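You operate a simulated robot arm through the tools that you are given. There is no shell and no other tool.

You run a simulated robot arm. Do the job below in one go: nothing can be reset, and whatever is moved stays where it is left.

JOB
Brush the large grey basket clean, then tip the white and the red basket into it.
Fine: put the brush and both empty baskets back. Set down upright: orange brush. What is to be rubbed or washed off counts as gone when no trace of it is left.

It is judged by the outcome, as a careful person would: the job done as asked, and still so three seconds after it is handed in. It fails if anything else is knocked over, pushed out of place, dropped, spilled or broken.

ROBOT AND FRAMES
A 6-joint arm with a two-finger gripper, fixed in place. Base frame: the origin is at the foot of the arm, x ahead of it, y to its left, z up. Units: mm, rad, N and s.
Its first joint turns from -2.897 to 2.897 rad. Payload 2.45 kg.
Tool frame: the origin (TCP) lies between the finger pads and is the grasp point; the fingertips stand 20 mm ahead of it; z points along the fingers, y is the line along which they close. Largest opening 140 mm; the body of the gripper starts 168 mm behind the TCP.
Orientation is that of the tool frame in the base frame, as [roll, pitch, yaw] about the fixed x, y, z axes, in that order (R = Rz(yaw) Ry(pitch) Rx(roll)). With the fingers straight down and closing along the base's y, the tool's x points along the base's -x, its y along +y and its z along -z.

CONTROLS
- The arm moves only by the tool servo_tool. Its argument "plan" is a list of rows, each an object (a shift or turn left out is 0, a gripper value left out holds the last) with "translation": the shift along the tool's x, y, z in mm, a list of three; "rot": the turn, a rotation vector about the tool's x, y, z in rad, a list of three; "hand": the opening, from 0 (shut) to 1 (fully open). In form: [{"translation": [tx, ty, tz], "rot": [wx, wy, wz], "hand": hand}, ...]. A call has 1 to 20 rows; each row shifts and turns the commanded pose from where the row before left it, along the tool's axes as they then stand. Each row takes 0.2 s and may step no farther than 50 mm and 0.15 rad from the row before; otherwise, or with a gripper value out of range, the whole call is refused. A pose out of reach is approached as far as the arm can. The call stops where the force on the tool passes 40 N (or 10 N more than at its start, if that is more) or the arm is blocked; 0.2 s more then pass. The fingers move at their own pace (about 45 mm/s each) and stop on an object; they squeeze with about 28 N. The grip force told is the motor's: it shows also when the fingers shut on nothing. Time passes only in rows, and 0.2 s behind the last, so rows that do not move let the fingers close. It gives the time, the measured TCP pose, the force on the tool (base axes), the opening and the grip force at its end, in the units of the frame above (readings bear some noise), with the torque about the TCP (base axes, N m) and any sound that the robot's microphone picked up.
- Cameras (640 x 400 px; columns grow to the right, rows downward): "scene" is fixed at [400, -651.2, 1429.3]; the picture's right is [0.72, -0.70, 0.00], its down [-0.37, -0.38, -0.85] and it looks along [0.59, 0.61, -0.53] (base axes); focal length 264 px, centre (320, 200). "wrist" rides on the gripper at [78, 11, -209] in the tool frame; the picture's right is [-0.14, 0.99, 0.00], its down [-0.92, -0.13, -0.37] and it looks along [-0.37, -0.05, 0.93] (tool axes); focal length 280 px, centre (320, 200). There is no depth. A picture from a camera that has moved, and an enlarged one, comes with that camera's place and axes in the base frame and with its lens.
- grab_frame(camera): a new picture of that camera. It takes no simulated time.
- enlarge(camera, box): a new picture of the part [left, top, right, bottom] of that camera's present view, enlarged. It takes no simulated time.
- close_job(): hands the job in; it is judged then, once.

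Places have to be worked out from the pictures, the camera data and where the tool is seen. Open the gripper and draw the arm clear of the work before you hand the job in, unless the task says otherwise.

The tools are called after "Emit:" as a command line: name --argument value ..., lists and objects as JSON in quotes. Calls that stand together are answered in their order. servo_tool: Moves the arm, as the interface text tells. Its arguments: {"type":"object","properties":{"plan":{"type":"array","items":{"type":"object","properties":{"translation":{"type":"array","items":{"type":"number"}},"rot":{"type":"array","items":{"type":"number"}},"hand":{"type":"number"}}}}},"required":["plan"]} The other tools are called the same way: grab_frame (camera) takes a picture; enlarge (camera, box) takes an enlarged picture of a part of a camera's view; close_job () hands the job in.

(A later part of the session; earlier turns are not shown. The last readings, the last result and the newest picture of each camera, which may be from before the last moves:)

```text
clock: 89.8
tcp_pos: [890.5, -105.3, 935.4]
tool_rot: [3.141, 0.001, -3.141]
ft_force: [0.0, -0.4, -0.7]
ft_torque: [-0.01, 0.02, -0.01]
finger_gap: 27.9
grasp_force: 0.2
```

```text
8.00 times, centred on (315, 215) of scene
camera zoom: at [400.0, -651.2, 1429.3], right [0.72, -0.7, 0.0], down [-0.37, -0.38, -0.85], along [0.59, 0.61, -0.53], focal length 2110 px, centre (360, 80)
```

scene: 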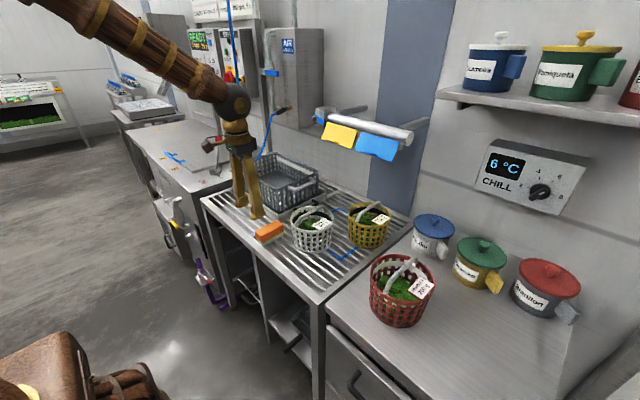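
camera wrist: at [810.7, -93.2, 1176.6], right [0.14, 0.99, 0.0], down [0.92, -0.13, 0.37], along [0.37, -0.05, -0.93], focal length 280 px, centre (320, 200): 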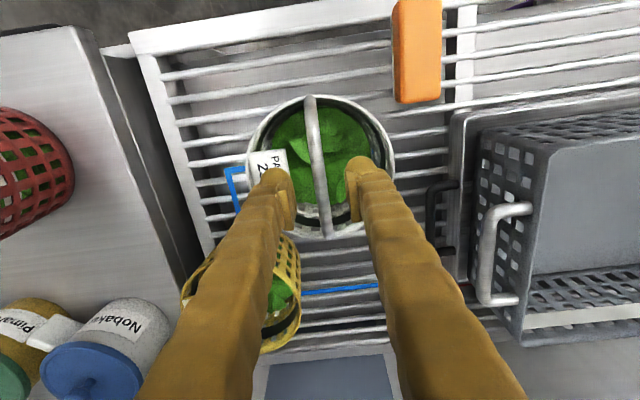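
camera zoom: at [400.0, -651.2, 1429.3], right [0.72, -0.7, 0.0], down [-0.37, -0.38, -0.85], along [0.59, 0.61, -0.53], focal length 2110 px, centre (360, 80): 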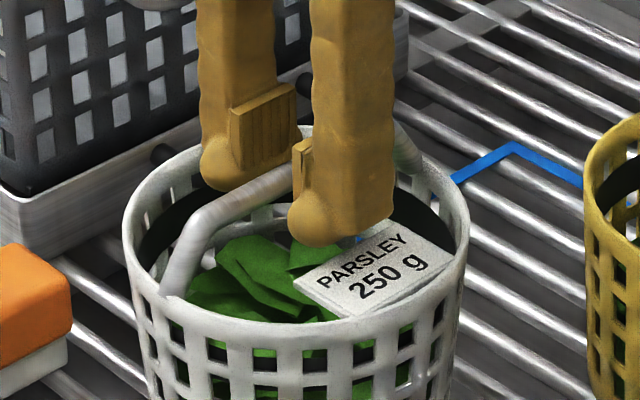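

The fingertips are just at bar level. I go down another 20 mm in small steps, watching for contact with the label or rim, then close.

Emit:
servo_tool --plan '[{"translation": [0, 0, 5]}, {"translation": [0, 0, 5]}, {"translation": [0, 0, 5]}, {"translation": [0, 0, 5]}, {"translation": [0, 0, 0]}]'

Emit:
enlarge --camera "wrist" --box '[220, 60, 420, 220]'

Emit:
enlarge --camera "scene" --box '[285, 190, 345, 240]'

```text
clock: 90.7
tcp_pos: [891.0, -104.8, 924.4]
tool_rot: [-3.139, 0.005, -3.141]
ft_force: [-2.9, 0.3, 11.2]
ft_torque: [-0.32, 0.09, -0.11]
finger_gap: 27.5
grasp_force: 0.0
stopped in row 4: the force on the tool passed its limit at 49 N (the readings are from after the stop); the commanded pose is now the measured one
```

```text
2.50 times, centred on (320, 140) of wrist
camera zoom: at [810.6, -92.6, 1134.4], right [0.14, 0.99, 0.0], down [0.92, -0.13, 0.37], along [0.37, -0.05, -0.93], focal length 701 px, centre (320, 350)
```

zoom: 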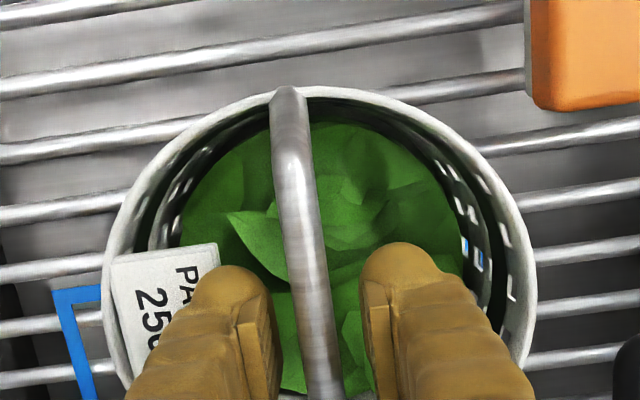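

```text
8.00 times, centred on (315, 215) of scene
camera zoom: at [400.0, -651.2, 1429.3], right [0.72, -0.7, 0.0], down [-0.37, -0.38, -0.85], along [0.59, 0.61, -0.53], focal length 2110 px, centre (360, 80)
```

zoom: 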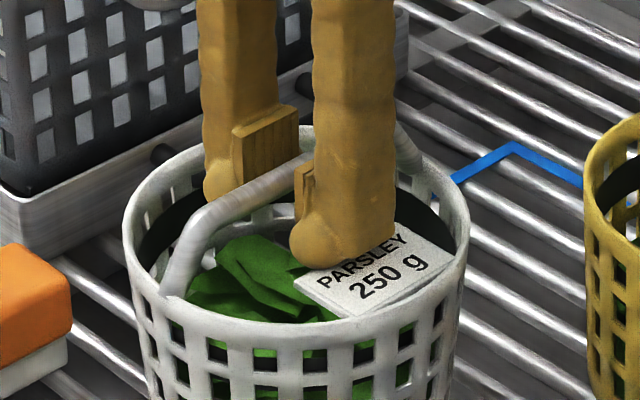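

The front finger touched the label card's inner edge (contact about 29 mm to the right of the bar). I back up at once, narrow the opening to about 17 mm so the fingers pass inside the label, and look again.

Emit:
servo_tool --plan '[{"translation": [0, 0, -8]}, {"hand": 0.12}, {"hand": 0.12}, {"translation": [0, 0, 0]}]'

Emit:
enlarge --camera "wrist" --box '[220, 60, 420, 220]'

Emit:
enlarge --camera "scene" --box '[285, 190, 345, 240]'

```text
clock: 91.7
tcp_pos: [891.4, -105.2, 931.9]
tool_rot: [-3.139, 0.006, 3.141]
ft_force: [0.0, 0.3, 0.0]
ft_torque: [-0.01, -0.02, -0.01]
finger_gap: 16.7
grasp_force: 0.1
```

```text
2.50 times, centred on (320, 140) of wrist
camera zoom: at [810.7, -92.8, 1141.6], right [0.14, 0.99, 0.0], down [0.92, -0.13, 0.37], along [0.37, -0.05, -0.93], focal length 701 px, centre (320, 350)
```

zoom: 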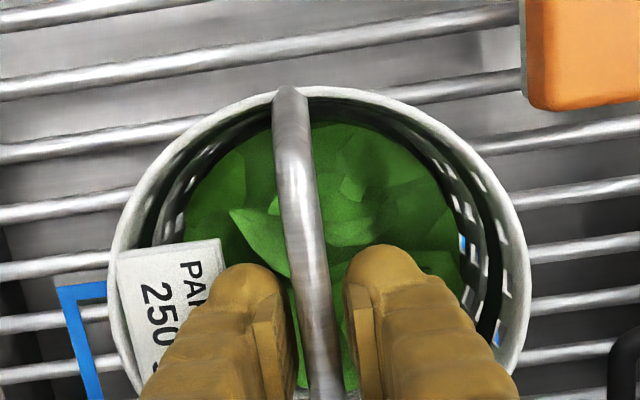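

```text
8.00 times, centred on (315, 215) of scene
camera zoom: at [400.0, -651.2, 1429.3], right [0.72, -0.7, 0.0], down [-0.37, -0.38, -0.85], along [0.59, 0.61, -0.53], focal length 2110 px, centre (360, 80)
```

zoom: 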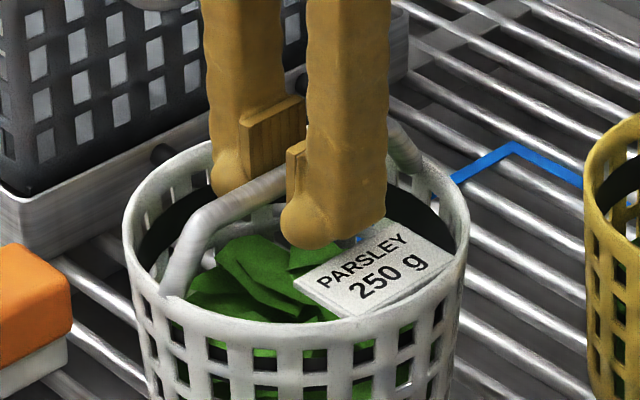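

Emit:
servo_tool --plan '[{"translation": [0, 0, 3]}, {"translation": [0, 0, 3]}, {"translation": [0, 0, 2]}, {"translation": [0, 0, 0]}]'

Emit:
enlarge --camera "scene" --box '[285, 190, 345, 240]'

```text
clock: 92.7
tcp_pos: [892.1, -104.3, 923.7]
tool_rot: [-3.14, 0.004, 3.141]
ft_force: [-0.2, -0.9, 0.2]
ft_torque: [0.0, 0.02, 0.03]
finger_gap: 16.8
grasp_force: 0.0
```

```text
8.00 times, centred on (315, 215) of scene
camera zoom: at [400.0, -651.2, 1429.3], right [0.72, -0.7, 0.0], down [-0.37, -0.38, -0.85], along [0.59, 0.61, -0.53], focal length 2110 px, centre (360, 80)
```

zoom: 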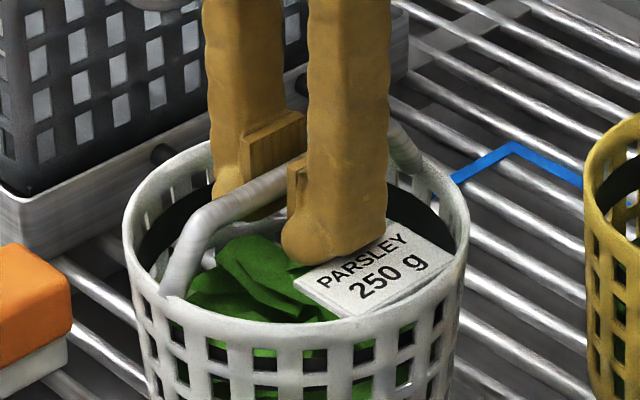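

No contact so far and the bar is now between the pads. I go 4 mm lower and then close.

Emit:
servo_tool --plan '[{"translation": [0, 0, 2]}, {"translation": [0, 0, 2]}, {"translation": [0, 0, 0]}]'

```text
clock: 93.5
tcp_pos: [890.4, -104.9, 920.2]
tool_rot: [-3.14, 0.006, 3.141]
ft_force: [0.3, 0.2, -0.1]
ft_torque: [-0.02, -0.03, -0.01]
finger_gap: 16.6
grasp_force: 0.0
```

Emit:
servo_tool --plan '[{"hand": 0.0}, {"hand": 0.0}, {"hand": 0.0}, {"hand": 0.0}]'

Emit:
enlarge --camera "scene" --box '[285, 190, 345, 240]'

```text
clock: 94.5
tcp_pos: [890.7, -105.5, 920.0]
tool_rot: [-3.14, 0.007, 3.141]
ft_force: [-0.4, -0.3, 0.3]
ft_torque: [0.01, 0.03, 0.03]
finger_gap: 6.0
grasp_force: 27.8
```

```text
8.00 times, centred on (315, 215) of scene
camera zoom: at [400.0, -651.2, 1429.3], right [0.72, -0.7, 0.0], down [-0.37, -0.38, -0.85], along [0.59, 0.61, -0.53], focal length 2110 px, centre (360, 80)
```

zoom: 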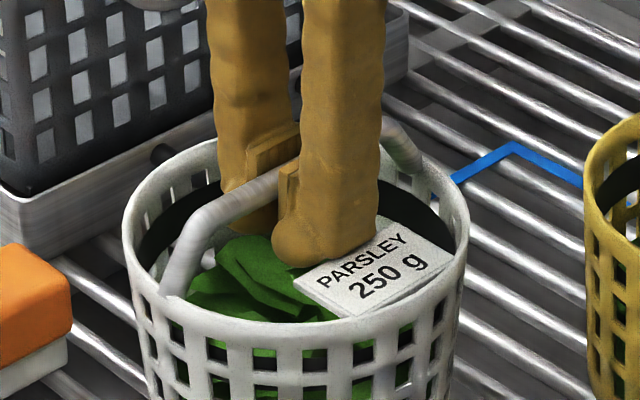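

The gap closed to 6 mm while the bar looks about 10 mm thick, so the bar is probably held below the pads by the fingertips. I reopen slightly and go about 10 mm lower to get the bar between the pads.

Emit:
servo_tool --plan '[{"hand": 0.12}, {"hand": 0.12}, {"translation": [0, 0, 2.5]}, {"translation": [0, 0, 2.5]}, {"translation": [0, 0, 0]}]'

Emit:
enlarge --camera "scene" --box '[295, 200, 335, 230]'

```text
clock: 95.7
tcp_pos: [891.4, -103.8, 918.3]
tool_rot: [-3.139, 0.008, 3.141]
ft_force: [-4.3, 1.8, 12.4]
ft_torque: [-0.4, 0.19, -0.18]
finger_gap: 16.7
grasp_force: 0.2
stopped in row 5: the force on the tool passed its limit at 42 N (the readings are from after the stop); the commanded pose is now the measured one
```

```text
13.33 times, centred on (315, 215) of scene
camera zoom: at [400.0, -651.2, 1429.3], right [0.72, -0.7, 0.0], down [-0.37, -0.38, -0.85], along [0.59, 0.61, -0.53], focal length 3516 px, centre (387, 0)
```

zoom: 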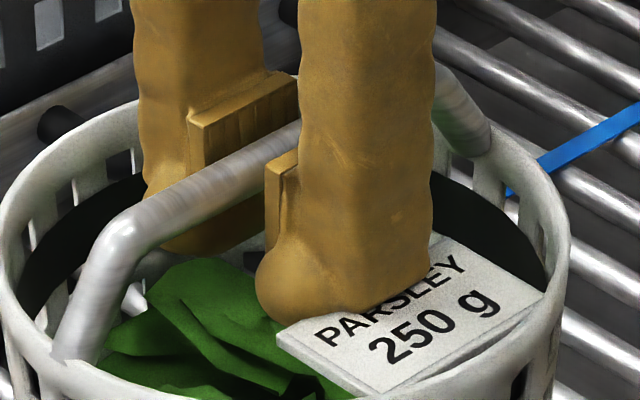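

The finger corner hits the label's corner again near (876, -137). I raise, shift the grip about 40 mm toward the near end of the bar where the label does not reach, and try there.

Emit:
servo_tool --plan '[{"translation": [0, 0, -15]}, {"translation": [20, -1, 0]}, {"translation": [20, 0, 0]}, {"translation": [0, 0, 0]}]'

Emit:
enlarge --camera "wrist" --box '[220, 80, 420, 240]'

Emit:
enlarge --camera "scene" --box '[285, 190, 345, 240]'

```text
clock: 96.7
tcp_pos: [852.1, -106.3, 932.5]
tool_rot: [-3.14, 0.006, -3.14]
ft_force: [-1.3, 0.7, -0.3]
ft_torque: [0.02, 0.02, -0.01]
finger_gap: 16.9
grasp_force: 0.0
```

```text
2.50 times, centred on (320, 160) of wrist
camera zoom: at [770.9, -93.5, 1141.2], right [0.14, 0.99, 0.0], down [0.92, -0.13, 0.38], along [0.37, -0.05, -0.93], focal length 701 px, centre (320, 300)
```

zoom: 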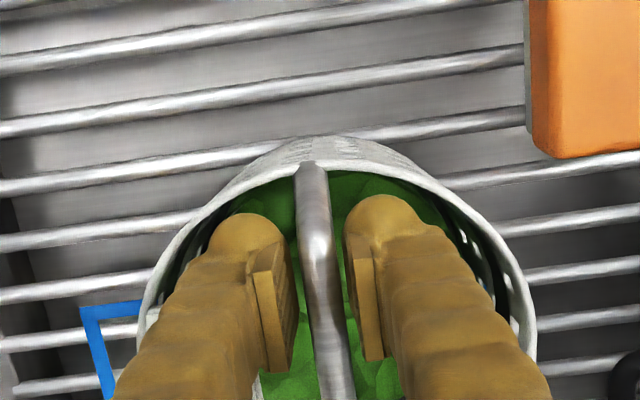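

```text
8.00 times, centred on (315, 215) of scene
camera zoom: at [400.0, -651.2, 1429.3], right [0.72, -0.7, 0.0], down [-0.37, -0.38, -0.85], along [0.59, 0.61, -0.53], focal length 2110 px, centre (360, 80)
```

zoom: 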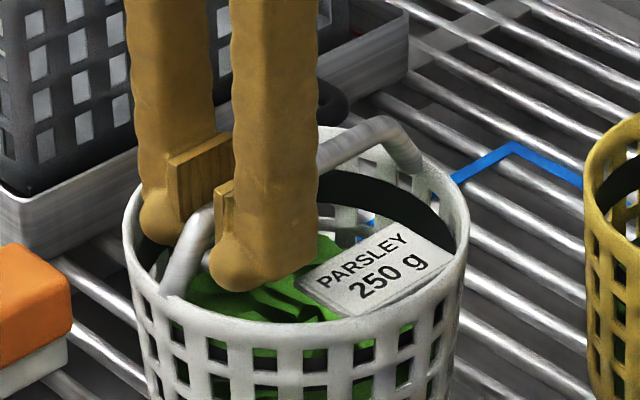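

Emit:
servo_tool --plan '[{"translation": [0, 1, 3]}, {"translation": [0, 0, 3]}, {"translation": [0, 0, 3]}, {"translation": [0, 0, 3]}, {"translation": [0, 0, 0]}]'

```text
clock: 97.9
tcp_pos: [850.9, -105.0, 920.1]
tool_rot: [-3.139, 0.007, -3.141]
ft_force: [0.5, -0.1, -0.7]
ft_torque: [-0.02, -0.05, -0.05]
finger_gap: 16.7
grasp_force: 0.1
```

Emit:
servo_tool --plan '[{"translation": [0, 0, 2.5]}, {"translation": [0, 0, 2.5]}, {"translation": [0, 0, 2.5]}, {"translation": [0, 0, 0]}]'

Emit:
enlarge --camera "scene" --box '[285, 190, 345, 240]'

```text
clock: 98.6
tcp_pos: [852.4, -105.9, 918.4]
tool_rot: [-3.141, 0.01, 3.14]
ft_force: [-1.3, 0.9, 9.1]
ft_torque: [-0.25, -0.04, -0.01]
finger_gap: 16.5
grasp_force: 0.1
stopped in row 3: the force on the tool passed its limit at 47 N (the readings are from after the stop); the commanded pose is now the measured one
```

```text
8.00 times, centred on (315, 215) of scene
camera zoom: at [400.0, -651.2, 1429.3], right [0.72, -0.7, 0.0], down [-0.37, -0.38, -0.85], along [0.59, 0.61, -0.53], focal length 2110 px, centre (360, 80)
```

zoom: 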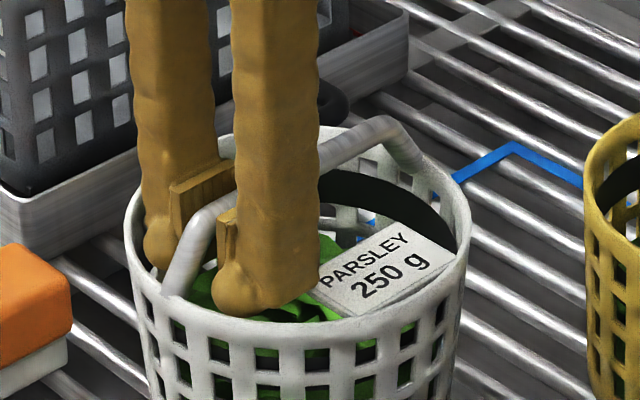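

Contact again, at the label's near corner around (860, -134). I raise, shift another 13 mm toward the near end and narrow the gap a bit more.

Emit:
servo_tool --plan '[{"translation": [0, 0, -8], "hand": 0.1}, {"translation": [13, 0.5, 0]}, {"translation": [0, 0.3, 0]}]'

Emit:
enlarge --camera "wrist" --box '[240, 80, 400, 220]'

```text
clock: 99.4
tcp_pos: [838.9, -104.5, 924.1]
tool_rot: [-3.141, 0.011, -3.14]
ft_force: [2.3, 0.1, -0.4]
ft_torque: [0.0, -0.01, 0.0]
finger_gap: 13.5
grasp_force: 0.1
```

```text
2.86 times, centred on (320, 150) of wrist
camera zoom: at [758.2, -92.7, 1133.8], right [0.14, 0.99, 0.0], down [0.92, -0.13, 0.38], along [0.37, -0.05, -0.93], focal length 801 px, centre (320, 343)
```

zoom: 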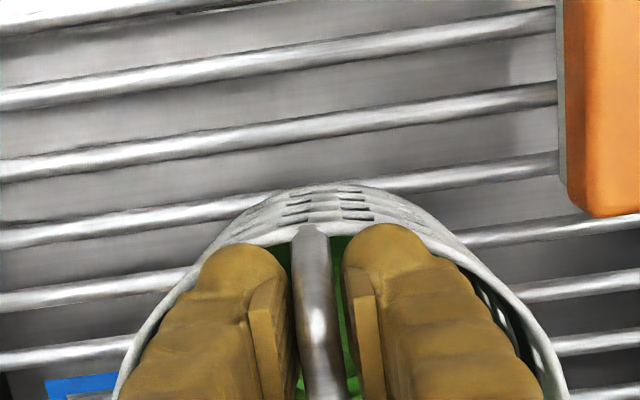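

Alignment is good. I descend in small steps again.

Emit:
servo_tool --plan '[{"translation": [0, 0, 2.5]}, {"translation": [0, 0, 2.5]}, {"translation": [0, 0, 2]}, {"translation": [0, 0, 0]}]'

```text
clock: 100.4
tcp_pos: [840.1, -103.9, 918.0]
tool_rot: [-3.14, 0.01, -3.141]
ft_force: [-5.3, 2.0, 18.0]
ft_torque: [0.15, 0.3, -0.04]
finger_gap: 14.1
grasp_force: 0.7
```

Emit:
enlarge --camera "scene" --box '[290, 200, 330, 230]'

Emit:
enlarge --camera "wrist" --box '[260, 100, 380, 200]'

```text
13.33 times, centred on (310, 215) of scene
camera zoom: at [400.0, -651.2, 1429.3], right [0.72, -0.7, 0.0], down [-0.37, -0.38, -0.85], along [0.59, 0.61, -0.53], focal length 3516 px, centre (453, 0)
```

zoom: 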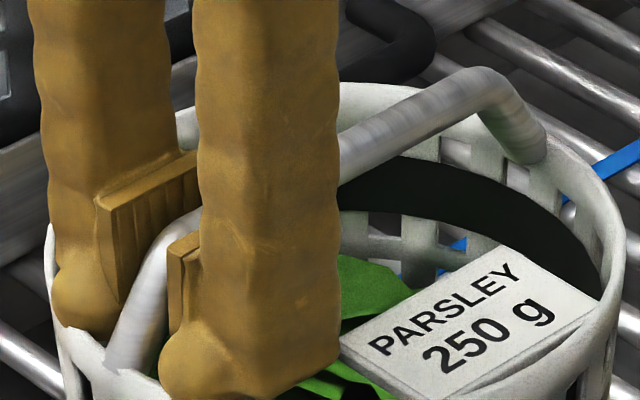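

```text
4.00 times, centred on (320, 150) of wrist
camera zoom: at [757.9, -92.6, 1127.4], right [0.14, 0.99, 0.0], down [0.92, -0.13, 0.38], along [0.37, -0.05, -0.93], focal length 1122 px, centre (320, 400)
```

zoom: 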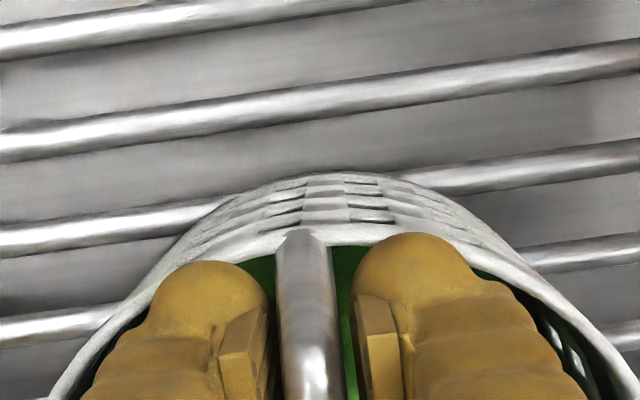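

The rim top is evidently at z≈897 and the bar at z≈920, so the first closure at (890, -105, 920) with a 6 mm gap was in fact a proper grip on the bar. I raise slightly, return to the bar's centre and close there.

Emit:
servo_tool --plan '[{"translation": [0, 0, -7]}, {"translation": [-17, -0.5, 0], "rot": [0, 0.01, 0]}, {"translation": [-17, -0.3, 0]}, {"translation": [-16, 0, 0]}, {"translation": [0, 0, 3]}, {"translation": [0, 0, 0]}]'

Emit:
enlarge --camera "scene" --box '[295, 195, 335, 225]'

```text
clock: 101.8
tcp_pos: [889.7, -105.4, 921.0]
tool_rot: [-3.138, 0.0, -3.141]
ft_force: [0.0, -0.1, -0.1]
ft_torque: [0.02, 0.04, 0.02]
finger_gap: 13.7
grasp_force: 0.1
```

```text
13.33 times, centred on (315, 210) of scene
camera zoom: at [400.0, -651.2, 1429.3], right [0.72, -0.7, 0.0], down [-0.37, -0.38, -0.85], along [0.59, 0.61, -0.53], focal length 3516 px, centre (387, 67)
```

zoom: 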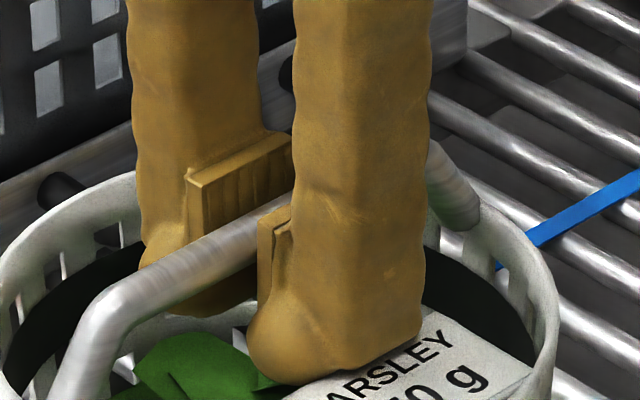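

The bar sits between the pads. I close and lift a little to test the hold.

Emit:
servo_tool --plan '[{"translation": [0, 0, 0.5], "hand": 0.0}, {"hand": 0.0}, {"hand": 0.0}, {"hand": 0.0}, {"translation": [0, 0, -5]}, {"translation": [0, 0, -10]}, {"translation": [0, 0, -10]}, {"translation": [0, 0, 0]}]'

Emit:
enlarge --camera "scene" --box '[270, 180, 360, 250]'

Emit:
grab_frame --camera "wrist"

```text
clock: 103.6
tcp_pos: [888.0, -105.3, 946.5]
tool_rot: [-3.14, 0.001, -3.141]
ft_force: [-0.4, 0.3, -5.2]
ft_torque: [0.03, -0.03, 0.01]
finger_gap: 5.9
grasp_force: 28.0
```

```text
5.71 times, centred on (315, 215) of scene
camera zoom: at [400.0, -651.2, 1429.3], right [0.72, -0.7, 0.0], down [-0.37, -0.38, -0.85], along [0.59, 0.61, -0.53], focal length 1507 px, centre (349, 114)
```

zoom: 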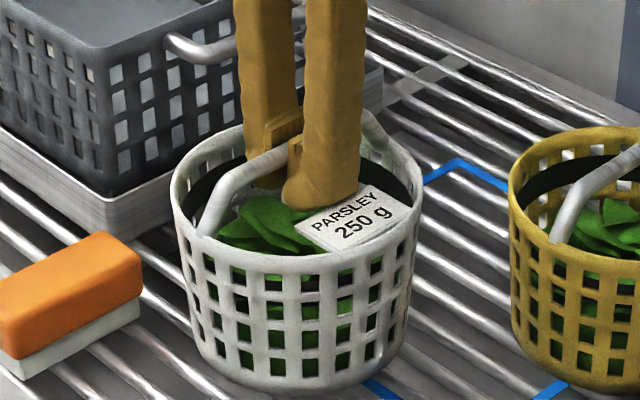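

```text
taken
camera wrist: at [810.0, -92.8, 1156.2], right [0.14, 0.99, 0.0], down [0.92, -0.13, 0.37], along [0.36, -0.05, -0.93], focal length 280 px, centre (320, 200)
```

wrist: 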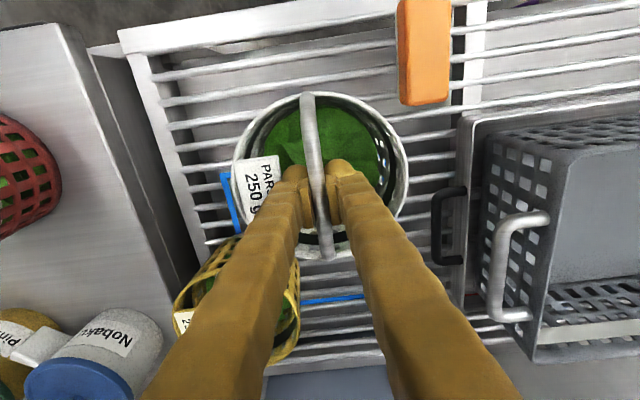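

The basket hangs level from the grip (5.2 N), leaving its spot at TCP (889.7, -105.4, 920.5). I lift it to z≈1150, back off a bit and yaw to 75°, in order to test tilting in free space.

Emit:
servo_tool --plan '[{"translation": [0, 0, -40]}, {"translation": [14, 0, -40]}, {"translation": [18, 0, -40]}, {"translation": [18, 0, -40]}, {"translation": [18, -10, -40]}, {"rot": [0, 0, -0.1309]}, {"rot": [0, 0, -0.1309]}, {"rot": [0, 0, -0.1309]}, {"rot": [0, 0, -0.1309]}, {"rot": [0, 0, -0.1309]}, {"rot": [0, 0, -0.1309]}, {"rot": [0, 0, -0.1309]}, {"rot": [0, 0, -0.1309]}, {"rot": [0, 0, -0.1309]}, {"rot": [0, 0, -0.1309]}, {"translation": [0, 0, 0]}]'

Emit:
grab_frame --camera "scene"

Emit:
grab_frame --camera "wrist"

```text
clock: 107.0
tcp_pos: [820.2, -115.2, 1146.8]
tool_rot: [-3.141, -0.002, -1.834]
ft_force: [-0.6, -0.1, -3.1]
ft_torque: [0.0, -0.01, 0.01]
finger_gap: 5.9
grasp_force: 28.2
```

```text
taken
```

scene: 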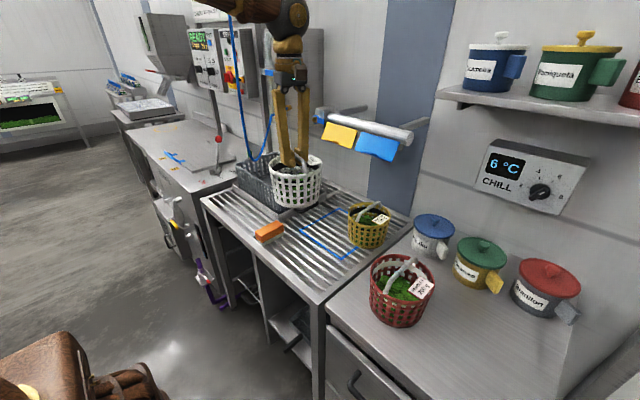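

```text
taken
camera wrist: at [789.8, -186.2, 1356.5], right [-0.92, 0.39, 0.0], down [0.36, 0.86, 0.37], along [0.14, 0.34, -0.93], focal length 280 px, centre (320, 200)
```

wrist: 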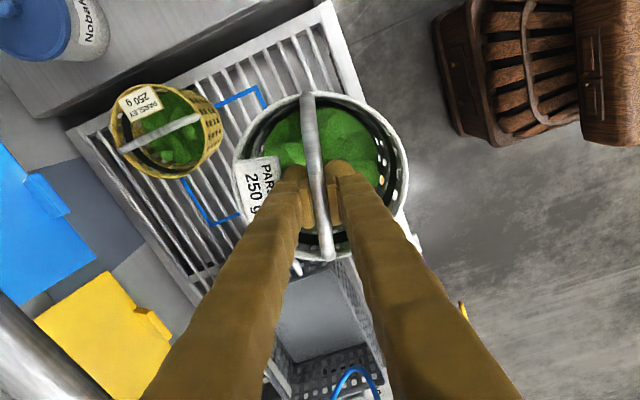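

Held level; the blue tape square marks its home. I now tilt slowly by 0.5 rad and check that the basket follows the tool.

Emit:
servo_tool --plan '[{"rot": [0, -0.08, 0]}, {"rot": [0, -0.08, 0]}, {"rot": [0, -0.08, 0]}, {"rot": [0, -0.08, 0]}, {"rot": [0, -0.08, 0]}, {"rot": [0, -0.1, 0]}, {"translation": [0, 0, 0]}]'

Emit:
grab_frame --camera "wrist"

Emit:
enlarge --camera "scene" --box '[220, 60, 380, 230]'

```text
clock: 108.6
tcp_pos: [820.7, -114.6, 1146.7]
tool_rot: [3.141, 0.498, -1.832]
ft_force: [1.1, -0.1, -4.1]
ft_torque: [-0.13, 0.04, 0.0]
finger_gap: 6.0
grasp_force: 27.9
```

```text
taken
camera wrist: at [765.8, -273.6, 1293.6], right [-0.93, 0.37, 0.07], down [0.29, 0.58, 0.76], along [0.25, 0.73, -0.64], focal length 280 px, centre (320, 200)
```

wrist: 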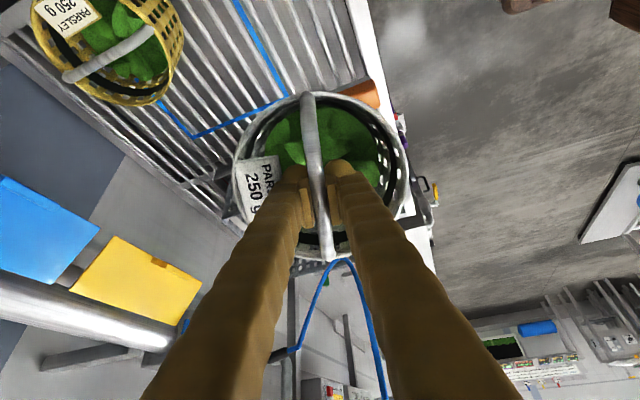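

```text
2.35 times, centred on (300, 145) of scene
camera zoom: at [400.0, -651.2, 1429.3], right [0.72, -0.7, 0.0], down [-0.37, -0.38, -0.85], along [0.59, 0.61, -0.53], focal length 620 px, centre (367, 329)
```

zoom: 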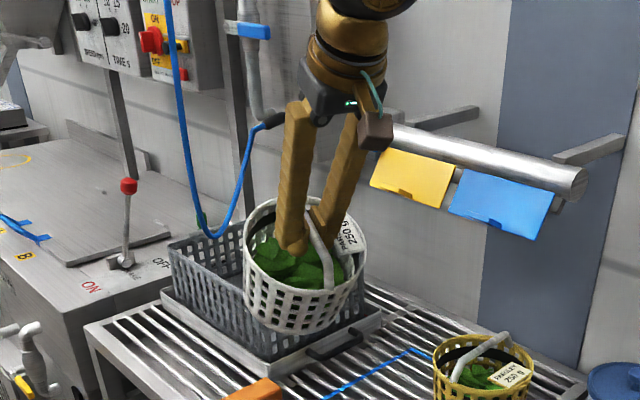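

The basket follows rigidly (torque fits its weight), so handle tipping works. I continue to about 1.1 rad tilt, still safe for the contents.

Emit:
servo_tool --plan '[{"rot": [0, -0.1, 0]}, {"rot": [0, -0.1, 0]}, {"rot": [0, -0.1, 0]}, {"rot": [0, -0.1, 0]}, {"rot": [0, -0.1, 0]}, {"rot": [0, -0.1, 0]}, {"translation": [0, 0, 0]}]'

Emit:
grab_frame --camera "wrist"

Emit:
grab_frame --camera "scene"

```text
clock: 110.2
tcp_pos: [821.2, -115.1, 1146.8]
tool_rot: [-3.141, 1.099, -1.833]
ft_force: [0.4, -0.1, -4.2]
ft_torque: [-0.28, 0.1, 0.02]
finger_gap: 5.8
grasp_force: 27.9
```

```text
taken
camera wrist: at [752.2, -325.0, 1172.6], right [-0.94, 0.32, 0.12], down [0.15, 0.05, 0.99], along [0.31, 0.95, -0.1], focal length 280 px, centre (320, 200)
```

wrist: 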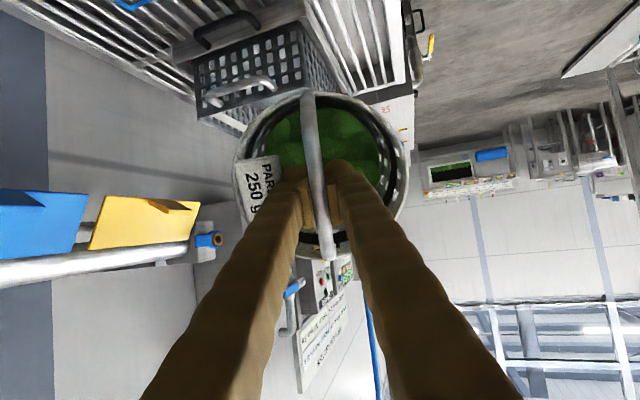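

```text
taken
```

scene: 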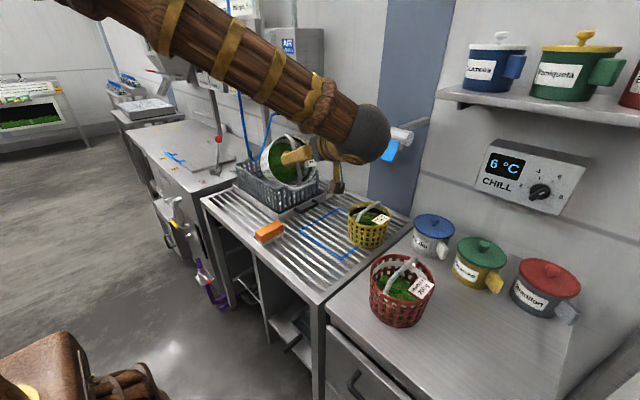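

Contents stay in place. I yaw the tilted basket toward 45° in free space, to be clear of the hose when moving over the grey basket.

Emit:
servo_tool --plan '[{"rot": [0.0972, 0, 0.0495]}, {"rot": [0.0972, 0, 0.0495]}, {"rot": [0.0972, 0, 0.0495]}, {"rot": [0.0972, 0, 0.0495]}, {"rot": [0.0972, 0, 0.0495]}, {"translation": [0, 0, 0]}]'

Emit:
grab_frame --camera "scene"

```text
clock: 111.6
tcp_pos: [822.1, -114.5, 1145.9]
tool_rot: [-3.141, 1.097, -2.38]
ft_force: [0.2, 0.4, -4.5]
ft_torque: [-0.19, 0.2, 0.02]
finger_gap: 6.0
grasp_force: 27.8
```

```text
taken
```

scene: 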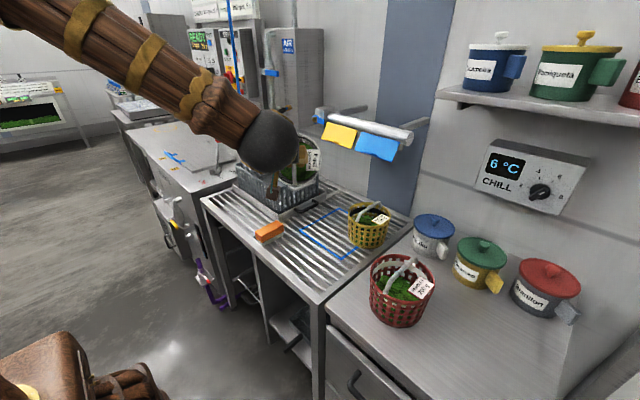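

It works smoothly. I finish the yaw to about 25° and then carry the basket toward (915, 120, 1100), right of the hose.

Emit:
servo_tool --plan '[{"rot": [0.0972, 0, 0.0495]}, {"rot": [0.0972, 0, 0.0495]}, {"rot": [0.0972, 0, 0.0495]}, {"translation": [0, 0, 0]}, {"translation": [-5.3, 21.7, 23]}, {"translation": [-5.3, 21.7, 23]}, {"translation": [-5.3, 21.7, 23]}, {"translation": [-5.3, 21.7, 23]}, {"translation": [0, 0, 0]}]'

Emit:
grab_frame --camera "scene"

Emit:
grab_frame --camera "wrist"

```text
clock: 113.6
tcp_pos: [866.7, 2.5, 1122.3]
tool_rot: [-3.139, 1.099, -2.705]
ft_force: [-0.4, -0.1, -4.9]
ft_torque: [-0.09, 0.23, 0.02]
finger_gap: 6.4
grasp_force: 28.1
```

```text
taken
```

scene: 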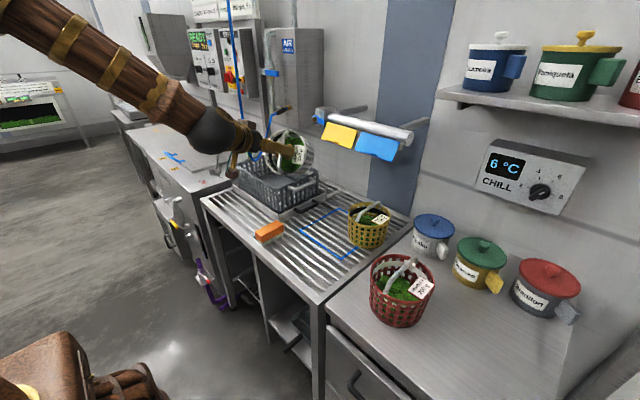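

```text
taken
camera wrist: at [660.7, -80.0, 1149.1], right [-0.36, 0.92, 0.12], down [0.14, -0.08, 0.99], along [0.92, 0.37, -0.1], focal length 280 px, centre (320, 200)
```

wrist: 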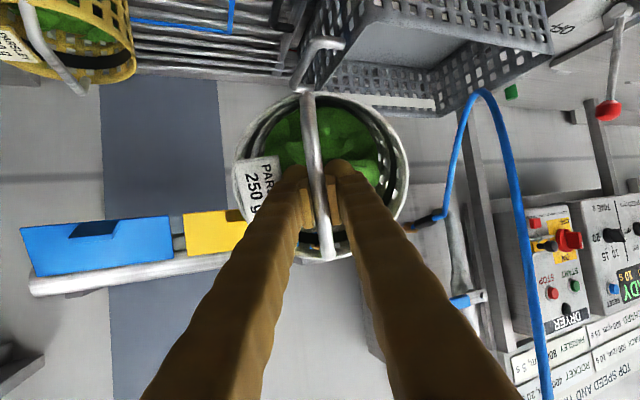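

Clear so far. I continue to (930, 135, 1090) over the right half of the grey basket.

Emit:
servo_tool --plan '[{"translation": [-4.6, 18.7, 23.1]}, {"translation": [-4.6, 18.7, 23.1]}, {"translation": [-4.6, 18.7, 23.1]}, {"translation": [-4.6, 18.7, 23.1]}, {"translation": [-4.6, 18.7, 23.1]}, {"translation": [0, 0, 0]}]'

Emit:
enlarge --camera "scene" --box '[190, 60, 350, 220]'

Emit:
grab_frame --camera "wrist"

```text
clock: 115.0
tcp_pos: [931.5, 135.2, 1089.1]
tool_rot: [-3.141, 1.098, -2.706]
ft_force: [-0.2, -0.4, -4.2]
ft_torque: [-0.14, 0.24, 0.03]
finger_gap: 6.0
grasp_force: 28.1
```

```text
2.50 times, centred on (270, 140) of scene
camera zoom: at [400.0, -651.2, 1429.3], right [0.72, -0.7, 0.0], down [-0.37, -0.38, -0.85], along [0.59, 0.61, -0.53], focal length 659 px, centre (445, 350)
```

zoom: 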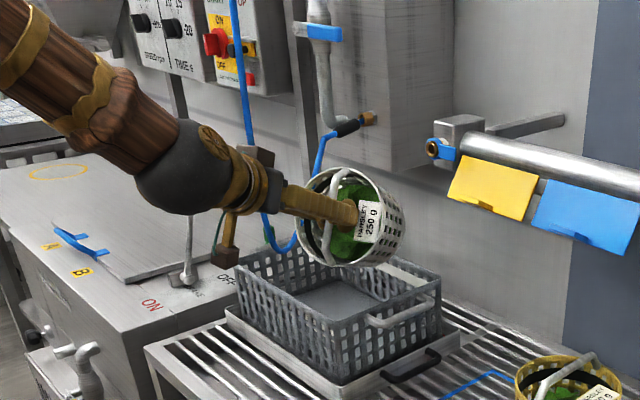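

```text
taken
camera wrist: at [724.8, 52.3, 1116.3], right [-0.36, 0.92, 0.12], down [0.14, -0.08, 0.99], along [0.92, 0.37, -0.1], focal length 280 px, centre (320, 200)
```

wrist: 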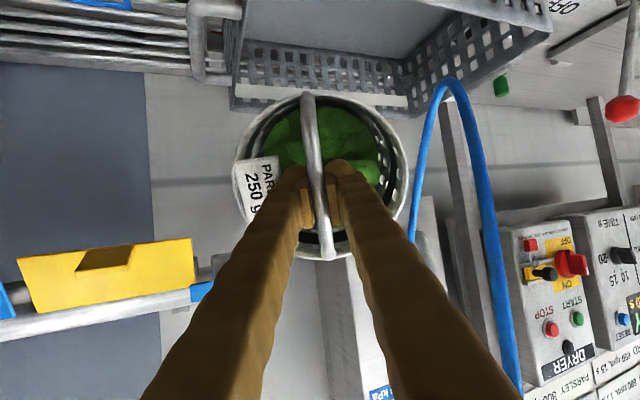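

I shift a little further forward, then tip slowly toward 90°, checking the hold and clearances.

Emit:
servo_tool --plan '[{"translation": [-9.1, 0, 17.8]}, {"rot": [0, -0.06, 0]}, {"rot": [0, -0.06, 0]}, {"rot": [0, -0.06, 0]}, {"rot": [0, -0.06, 0]}, {"rot": [0, -0.06, 0]}, {"rot": [0, -0.06, 0]}, {"rot": [0, -0.06, 0]}, {"translation": [0, 0, 0]}]'

Emit:
enlarge --camera "scene" --box '[190, 60, 350, 220]'

Emit:
grab_frame --camera "wrist"

```text
clock: 117.0
tcp_pos: [949.2, 142.4, 1091.2]
tool_rot: [-3.113, 1.522, -2.679]
ft_force: [0.0, -0.2, -2.5]
ft_torque: [-0.06, 0.19, -0.01]
finger_gap: 6.0
grasp_force: 27.9
```

```text
2.50 times, centred on (270, 140) of scene
camera zoom: at [400.0, -651.2, 1429.3], right [0.72, -0.7, 0.0], down [-0.37, -0.38, -0.85], along [0.59, 0.61, -0.53], focal length 659 px, centre (445, 350)
```

zoom: 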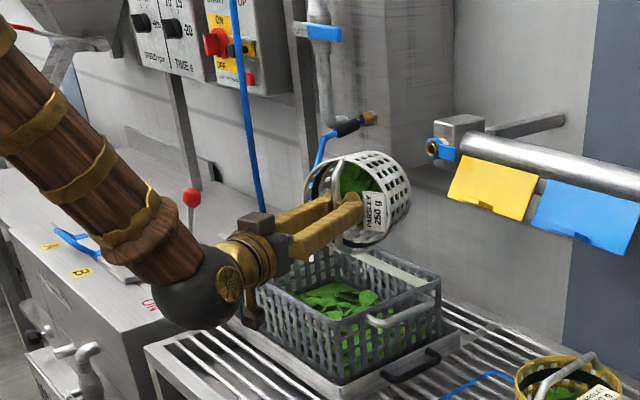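

```text
taken
camera wrist: at [751.0, 64.1, 1024.7], right [-0.41, 0.9, 0.14], down [-0.24, -0.25, 0.94], along [0.88, 0.35, 0.32], focal length 280 px, centre (320, 200)
```

wrist: 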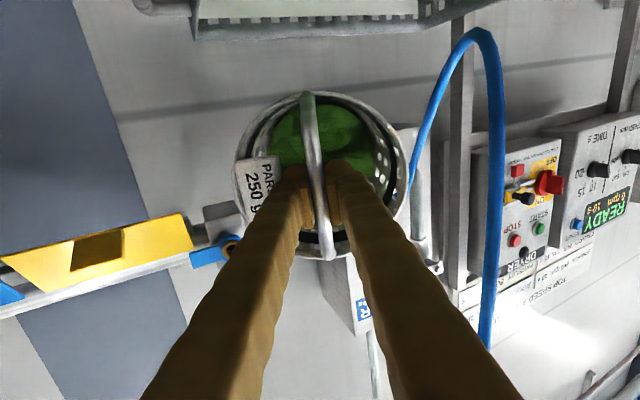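

Leaves are already falling into the grey basket. I continue tipping slowly to about 115°.

Emit:
servo_tool --plan '[{"rot": [0, -0.06, 0]}, {"rot": [0, -0.06, 0]}, {"rot": [0, -0.06, 0]}, {"rot": [0, -0.06, 0]}, {"rot": [0, -0.06, 0]}, {"translation": [0, 0, 0]}, {"translation": [0, 0, 0]}]'

Emit:
enlarge --camera "scene" --box '[190, 60, 350, 220]'

Emit:
grab_frame --camera "wrist"

```text
clock: 118.6
tcp_pos: [949.8, 144.1, 1090.5]
tool_rot: [-0.006, 1.323, 0.431]
ft_force: [0.0, -0.6, -2.8]
ft_torque: [-0.08, 0.14, -0.03]
finger_gap: 6.0
grasp_force: 28.7
```

```text
2.50 times, centred on (270, 140) of scene
camera zoom: at [400.0, -651.2, 1429.3], right [0.72, -0.7, 0.0], down [-0.37, -0.38, -0.85], along [0.59, 0.61, -0.53], focal length 659 px, centre (445, 350)
```

zoom: 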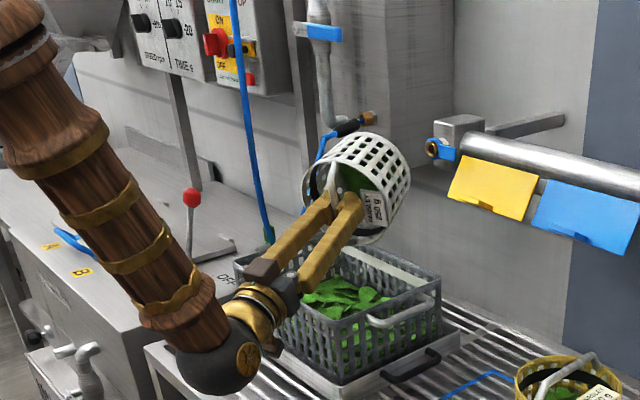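

```text
taken
camera wrist: at [777.6, 76.9, 964.8], right [-0.45, 0.88, 0.13], down [-0.48, -0.36, 0.8], along [0.76, 0.3, 0.58], focal length 280 px, centre (320, 200)
```

wrist: 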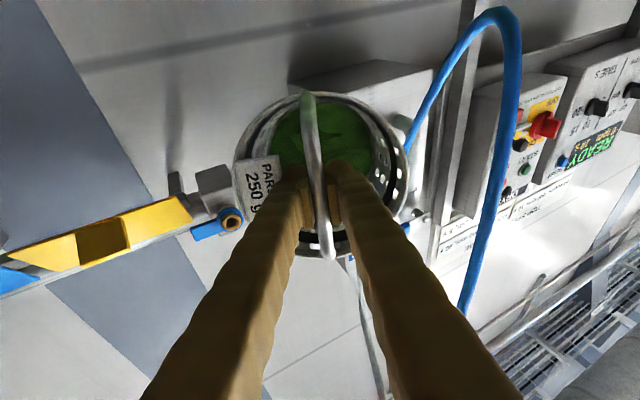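

Emit:
enlarge --camera "wrist" --box '[220, 80, 420, 270]'

Emit:
enlarge --camera "scene" --box '[245, 110, 315, 215]'

```text
2.11 times, centred on (320, 175) of wrist
camera zoom: at [777.6, 76.9, 964.8], right [-0.45, 0.88, 0.13], down [-0.48, -0.36, 0.8], along [0.76, 0.3, 0.58], focal length 590 px, centre (320, 253)
```

zoom: 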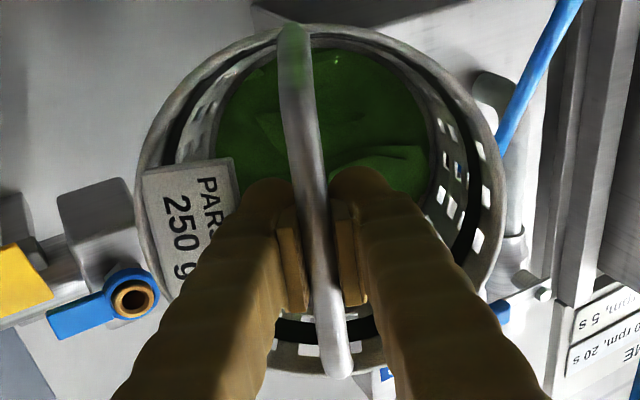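

```text
3.81 times, centred on (280, 162) of scene
camera zoom: at [400.0, -651.2, 1429.3], right [0.72, -0.7, 0.0], down [-0.37, -0.38, -0.85], along [0.59, 0.61, -0.53], focal length 1005 px, centre (472, 343)
```

zoom: 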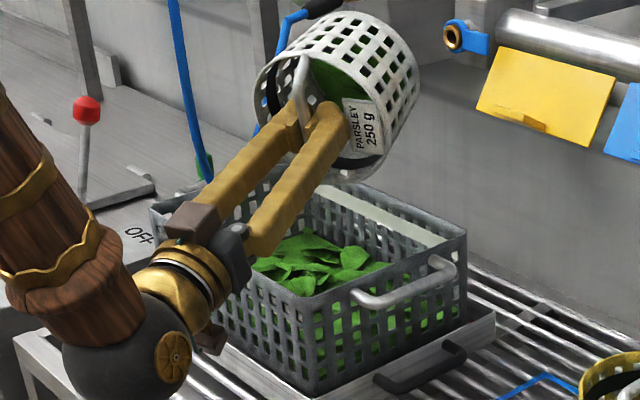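

The basket still holds some green. I raise 30 mm for wrist clearance above the brush and tip further to about 125°.

Emit:
servo_tool --plan '[{"translation": [-29.1, 0, 7.3]}, {"rot": [0, -0.06, 0]}, {"rot": [0, -0.06, 0]}, {"rot": [0, -0.06, 0]}, {"rot": [0, -0.06, 0]}, {"rot": [0, -0.06, 0]}, {"rot": [0, -0.06, 0]}, {"translation": [0, 0, 0]}, {"translation": [0, 0, 0]}]'

Emit:
enlarge --camera "wrist" --box '[220, 80, 420, 270]'

Emit:
grab_frame --camera "scene"

```text
clock: 120.6
tcp_pos: [949.6, 142.7, 1120.9]
tool_rot: [0.015, 0.961, 0.452]
ft_force: [0.5, 0.5, -2.2]
ft_torque: [-0.03, 0.1, -0.03]
finger_gap: 6.1
grasp_force: 28.4
```

```text
2.11 times, centred on (320, 175) of wrist
camera zoom: at [828.6, 101.3, 938.8], right [-0.49, 0.86, 0.12], down [-0.69, -0.47, 0.54], along [0.53, 0.18, 0.83], focal length 590 px, centre (320, 253)
```

zoom: 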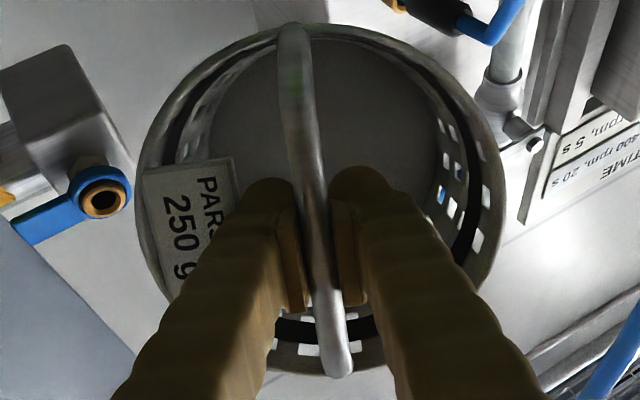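

```text
taken
```

scene: 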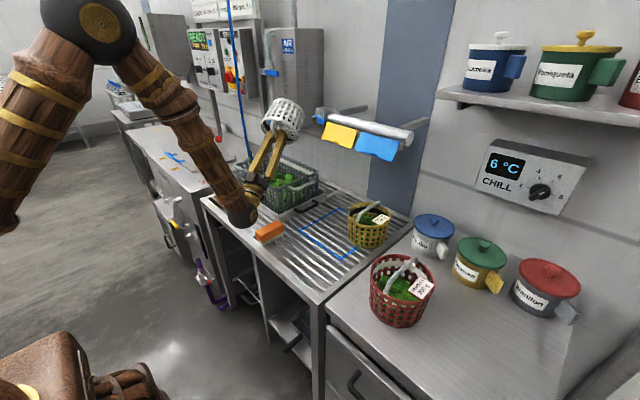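

The white basket is now empty. I check around the grey basket for any spilled leaves.

Emit:
enlarge --camera "scene" --box '[210, 140, 340, 250]'

```text
3.64 times, centred on (275, 195) of scene
camera zoom: at [400.0, -651.2, 1429.3], right [0.72, -0.7, 0.0], down [-0.37, -0.38, -0.85], along [0.59, 0.61, -0.53], focal length 959 px, centre (484, 218)
```

zoom: 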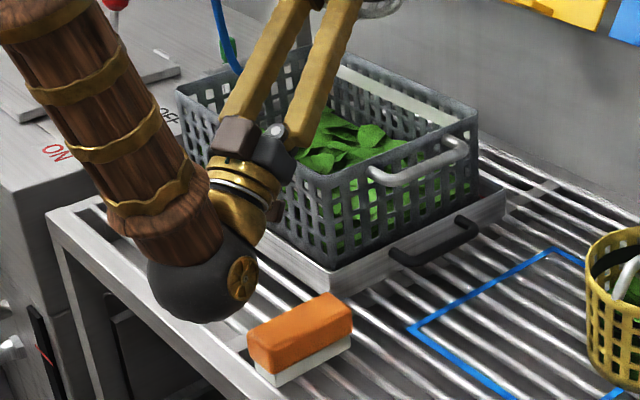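

Nothing spilled. I tilt the empty basket back to 63° and retreat along the same path.

Emit:
servo_tool --plan '[{"rot": [0, 0.12, 0]}, {"rot": [0, 0.12, 0]}, {"rot": [0, 0.12, 0]}, {"rot": [0, 0.12, 0]}, {"rot": [0, 0.12, 0]}, {"rot": [0, 0.12, 0]}, {"rot": [0, 0.12, 0]}, {"rot": [0, 0.12, 0]}, {"rot": [0, 0.12, 0]}, {"translation": [11.4, -25.6, -30.3]}, {"translation": [11.4, -25.6, -30.3]}, {"translation": [11.4, -25.6, -30.3]}, {"translation": [11.4, -25.6, -30.3]}, {"translation": [11.4, -25.6, -30.3]}, {"translation": [11.4, -25.6, -30.3]}, {"translation": [11.4, -25.6, -30.3]}, {"translation": [0, 0, 0]}]'

Emit:
grab_frame --camera "scene"

Emit:
grab_frame --camera "wrist"

```text
clock: 124.2
tcp_pos: [819.4, -113.1, 1149.0]
tool_rot: [-3.14, 1.098, -2.702]
ft_force: [0.3, 0.9, -2.2]
ft_torque: [-0.06, 0.12, 0.0]
finger_gap: 6.0
grasp_force: 28.1
```

```text
taken
```

scene: 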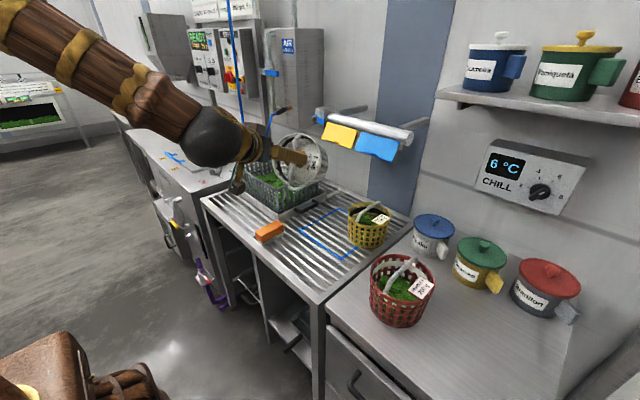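

```text
taken
camera wrist: at [613.4, -196.3, 1174.0], right [-0.36, 0.92, 0.12], down [0.14, -0.08, 0.99], along [0.92, 0.37, -0.1], focal length 280 px, centre (320, 200)
```

wrist: 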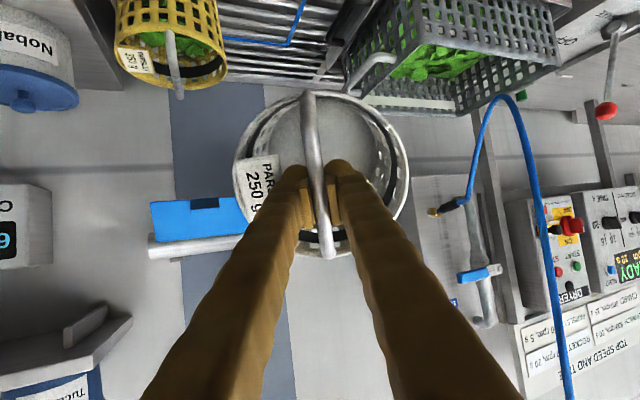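

White basket is empty and still firmly held. I reverse the yaw and tilt to bring it upright again.

Emit:
servo_tool --plan '[{"rot": [-0.0972, 0, -0.0495]}, {"rot": [-0.0972, 0, -0.0495]}, {"rot": [-0.0972, 0, -0.0495]}, {"rot": [-0.0972, 0, -0.0495]}, {"rot": [-0.0972, 0, -0.0495]}, {"rot": [-0.0972, 0, -0.0495]}, {"rot": [-0.0972, 0, -0.0495]}, {"rot": [-0.0972, 0, -0.0495]}, {"rot": [0, 0.11, 0]}, {"rot": [0, 0.11, 0]}, {"rot": [0, 0.11, 0]}, {"rot": [0, 0.11, 0]}, {"rot": [0, 0.11, 0]}, {"rot": [0, 0.11, 0]}, {"rot": [0, 0.11, 0]}, {"rot": [0, 0.11, 0]}, {"rot": [0, 0.11, 0]}, {"rot": [0, 0.11, 0]}, {"translation": [0, 0, 0]}]'

Emit:
servo_tool --plan '[{"rot": [0, 0, 0.1309]}, {"rot": [0, 0, 0.1309]}, {"rot": [0, 0, 0.1309]}, {"rot": [0, 0, 0.1309]}, {"rot": [0, 0, 0.1309]}, {"rot": [0, 0, 0.1309]}, {"rot": [0, 0, 0.1309]}, {"rot": [0, 0, 0.1309]}, {"rot": [0, 0, 0.1309]}, {"rot": [0, 0, 0.1309]}, {"translation": [0, 0, 0]}]'

Emit:
grab_frame --camera "wrist"

Emit:
grab_frame --camera "scene"

```text
clock: 128.2
tcp_pos: [821.7, -114.9, 1146.8]
tool_rot: [-3.14, -0.004, -1.833]
ft_force: [0.2, 0.1, -1.8]
ft_torque: [0.01, 0.02, 0.01]
finger_gap: 6.3
grasp_force: 27.8
```

```text
clock: 130.6
tcp_pos: [820.8, -114.4, 1146.6]
tool_rot: [-3.138, 0.0, 3.14]
ft_force: [-0.1, 0.6, -2.5]
ft_torque: [0.0, 0.0, 0.01]
finger_gap: 6.2
grasp_force: 27.7
```

```text
taken
camera wrist: at [741.3, -101.8, 1357.0], right [0.14, 0.99, 0.0], down [0.92, -0.13, 0.37], along [0.36, -0.05, -0.93], focal length 280 px, centre (320, 200)
```

wrist: 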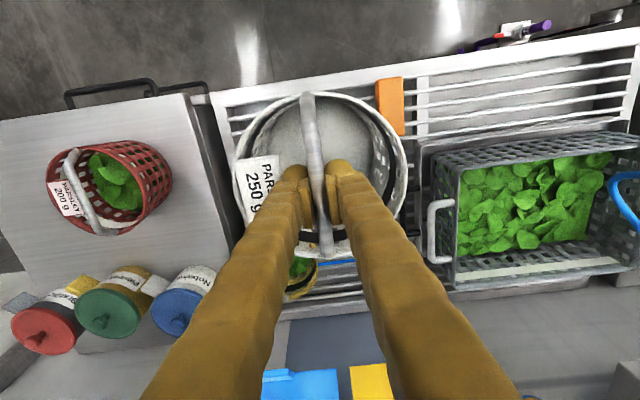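

```text
taken
```

scene: 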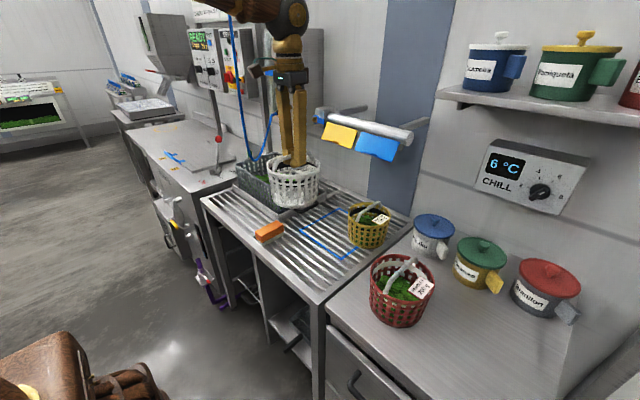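

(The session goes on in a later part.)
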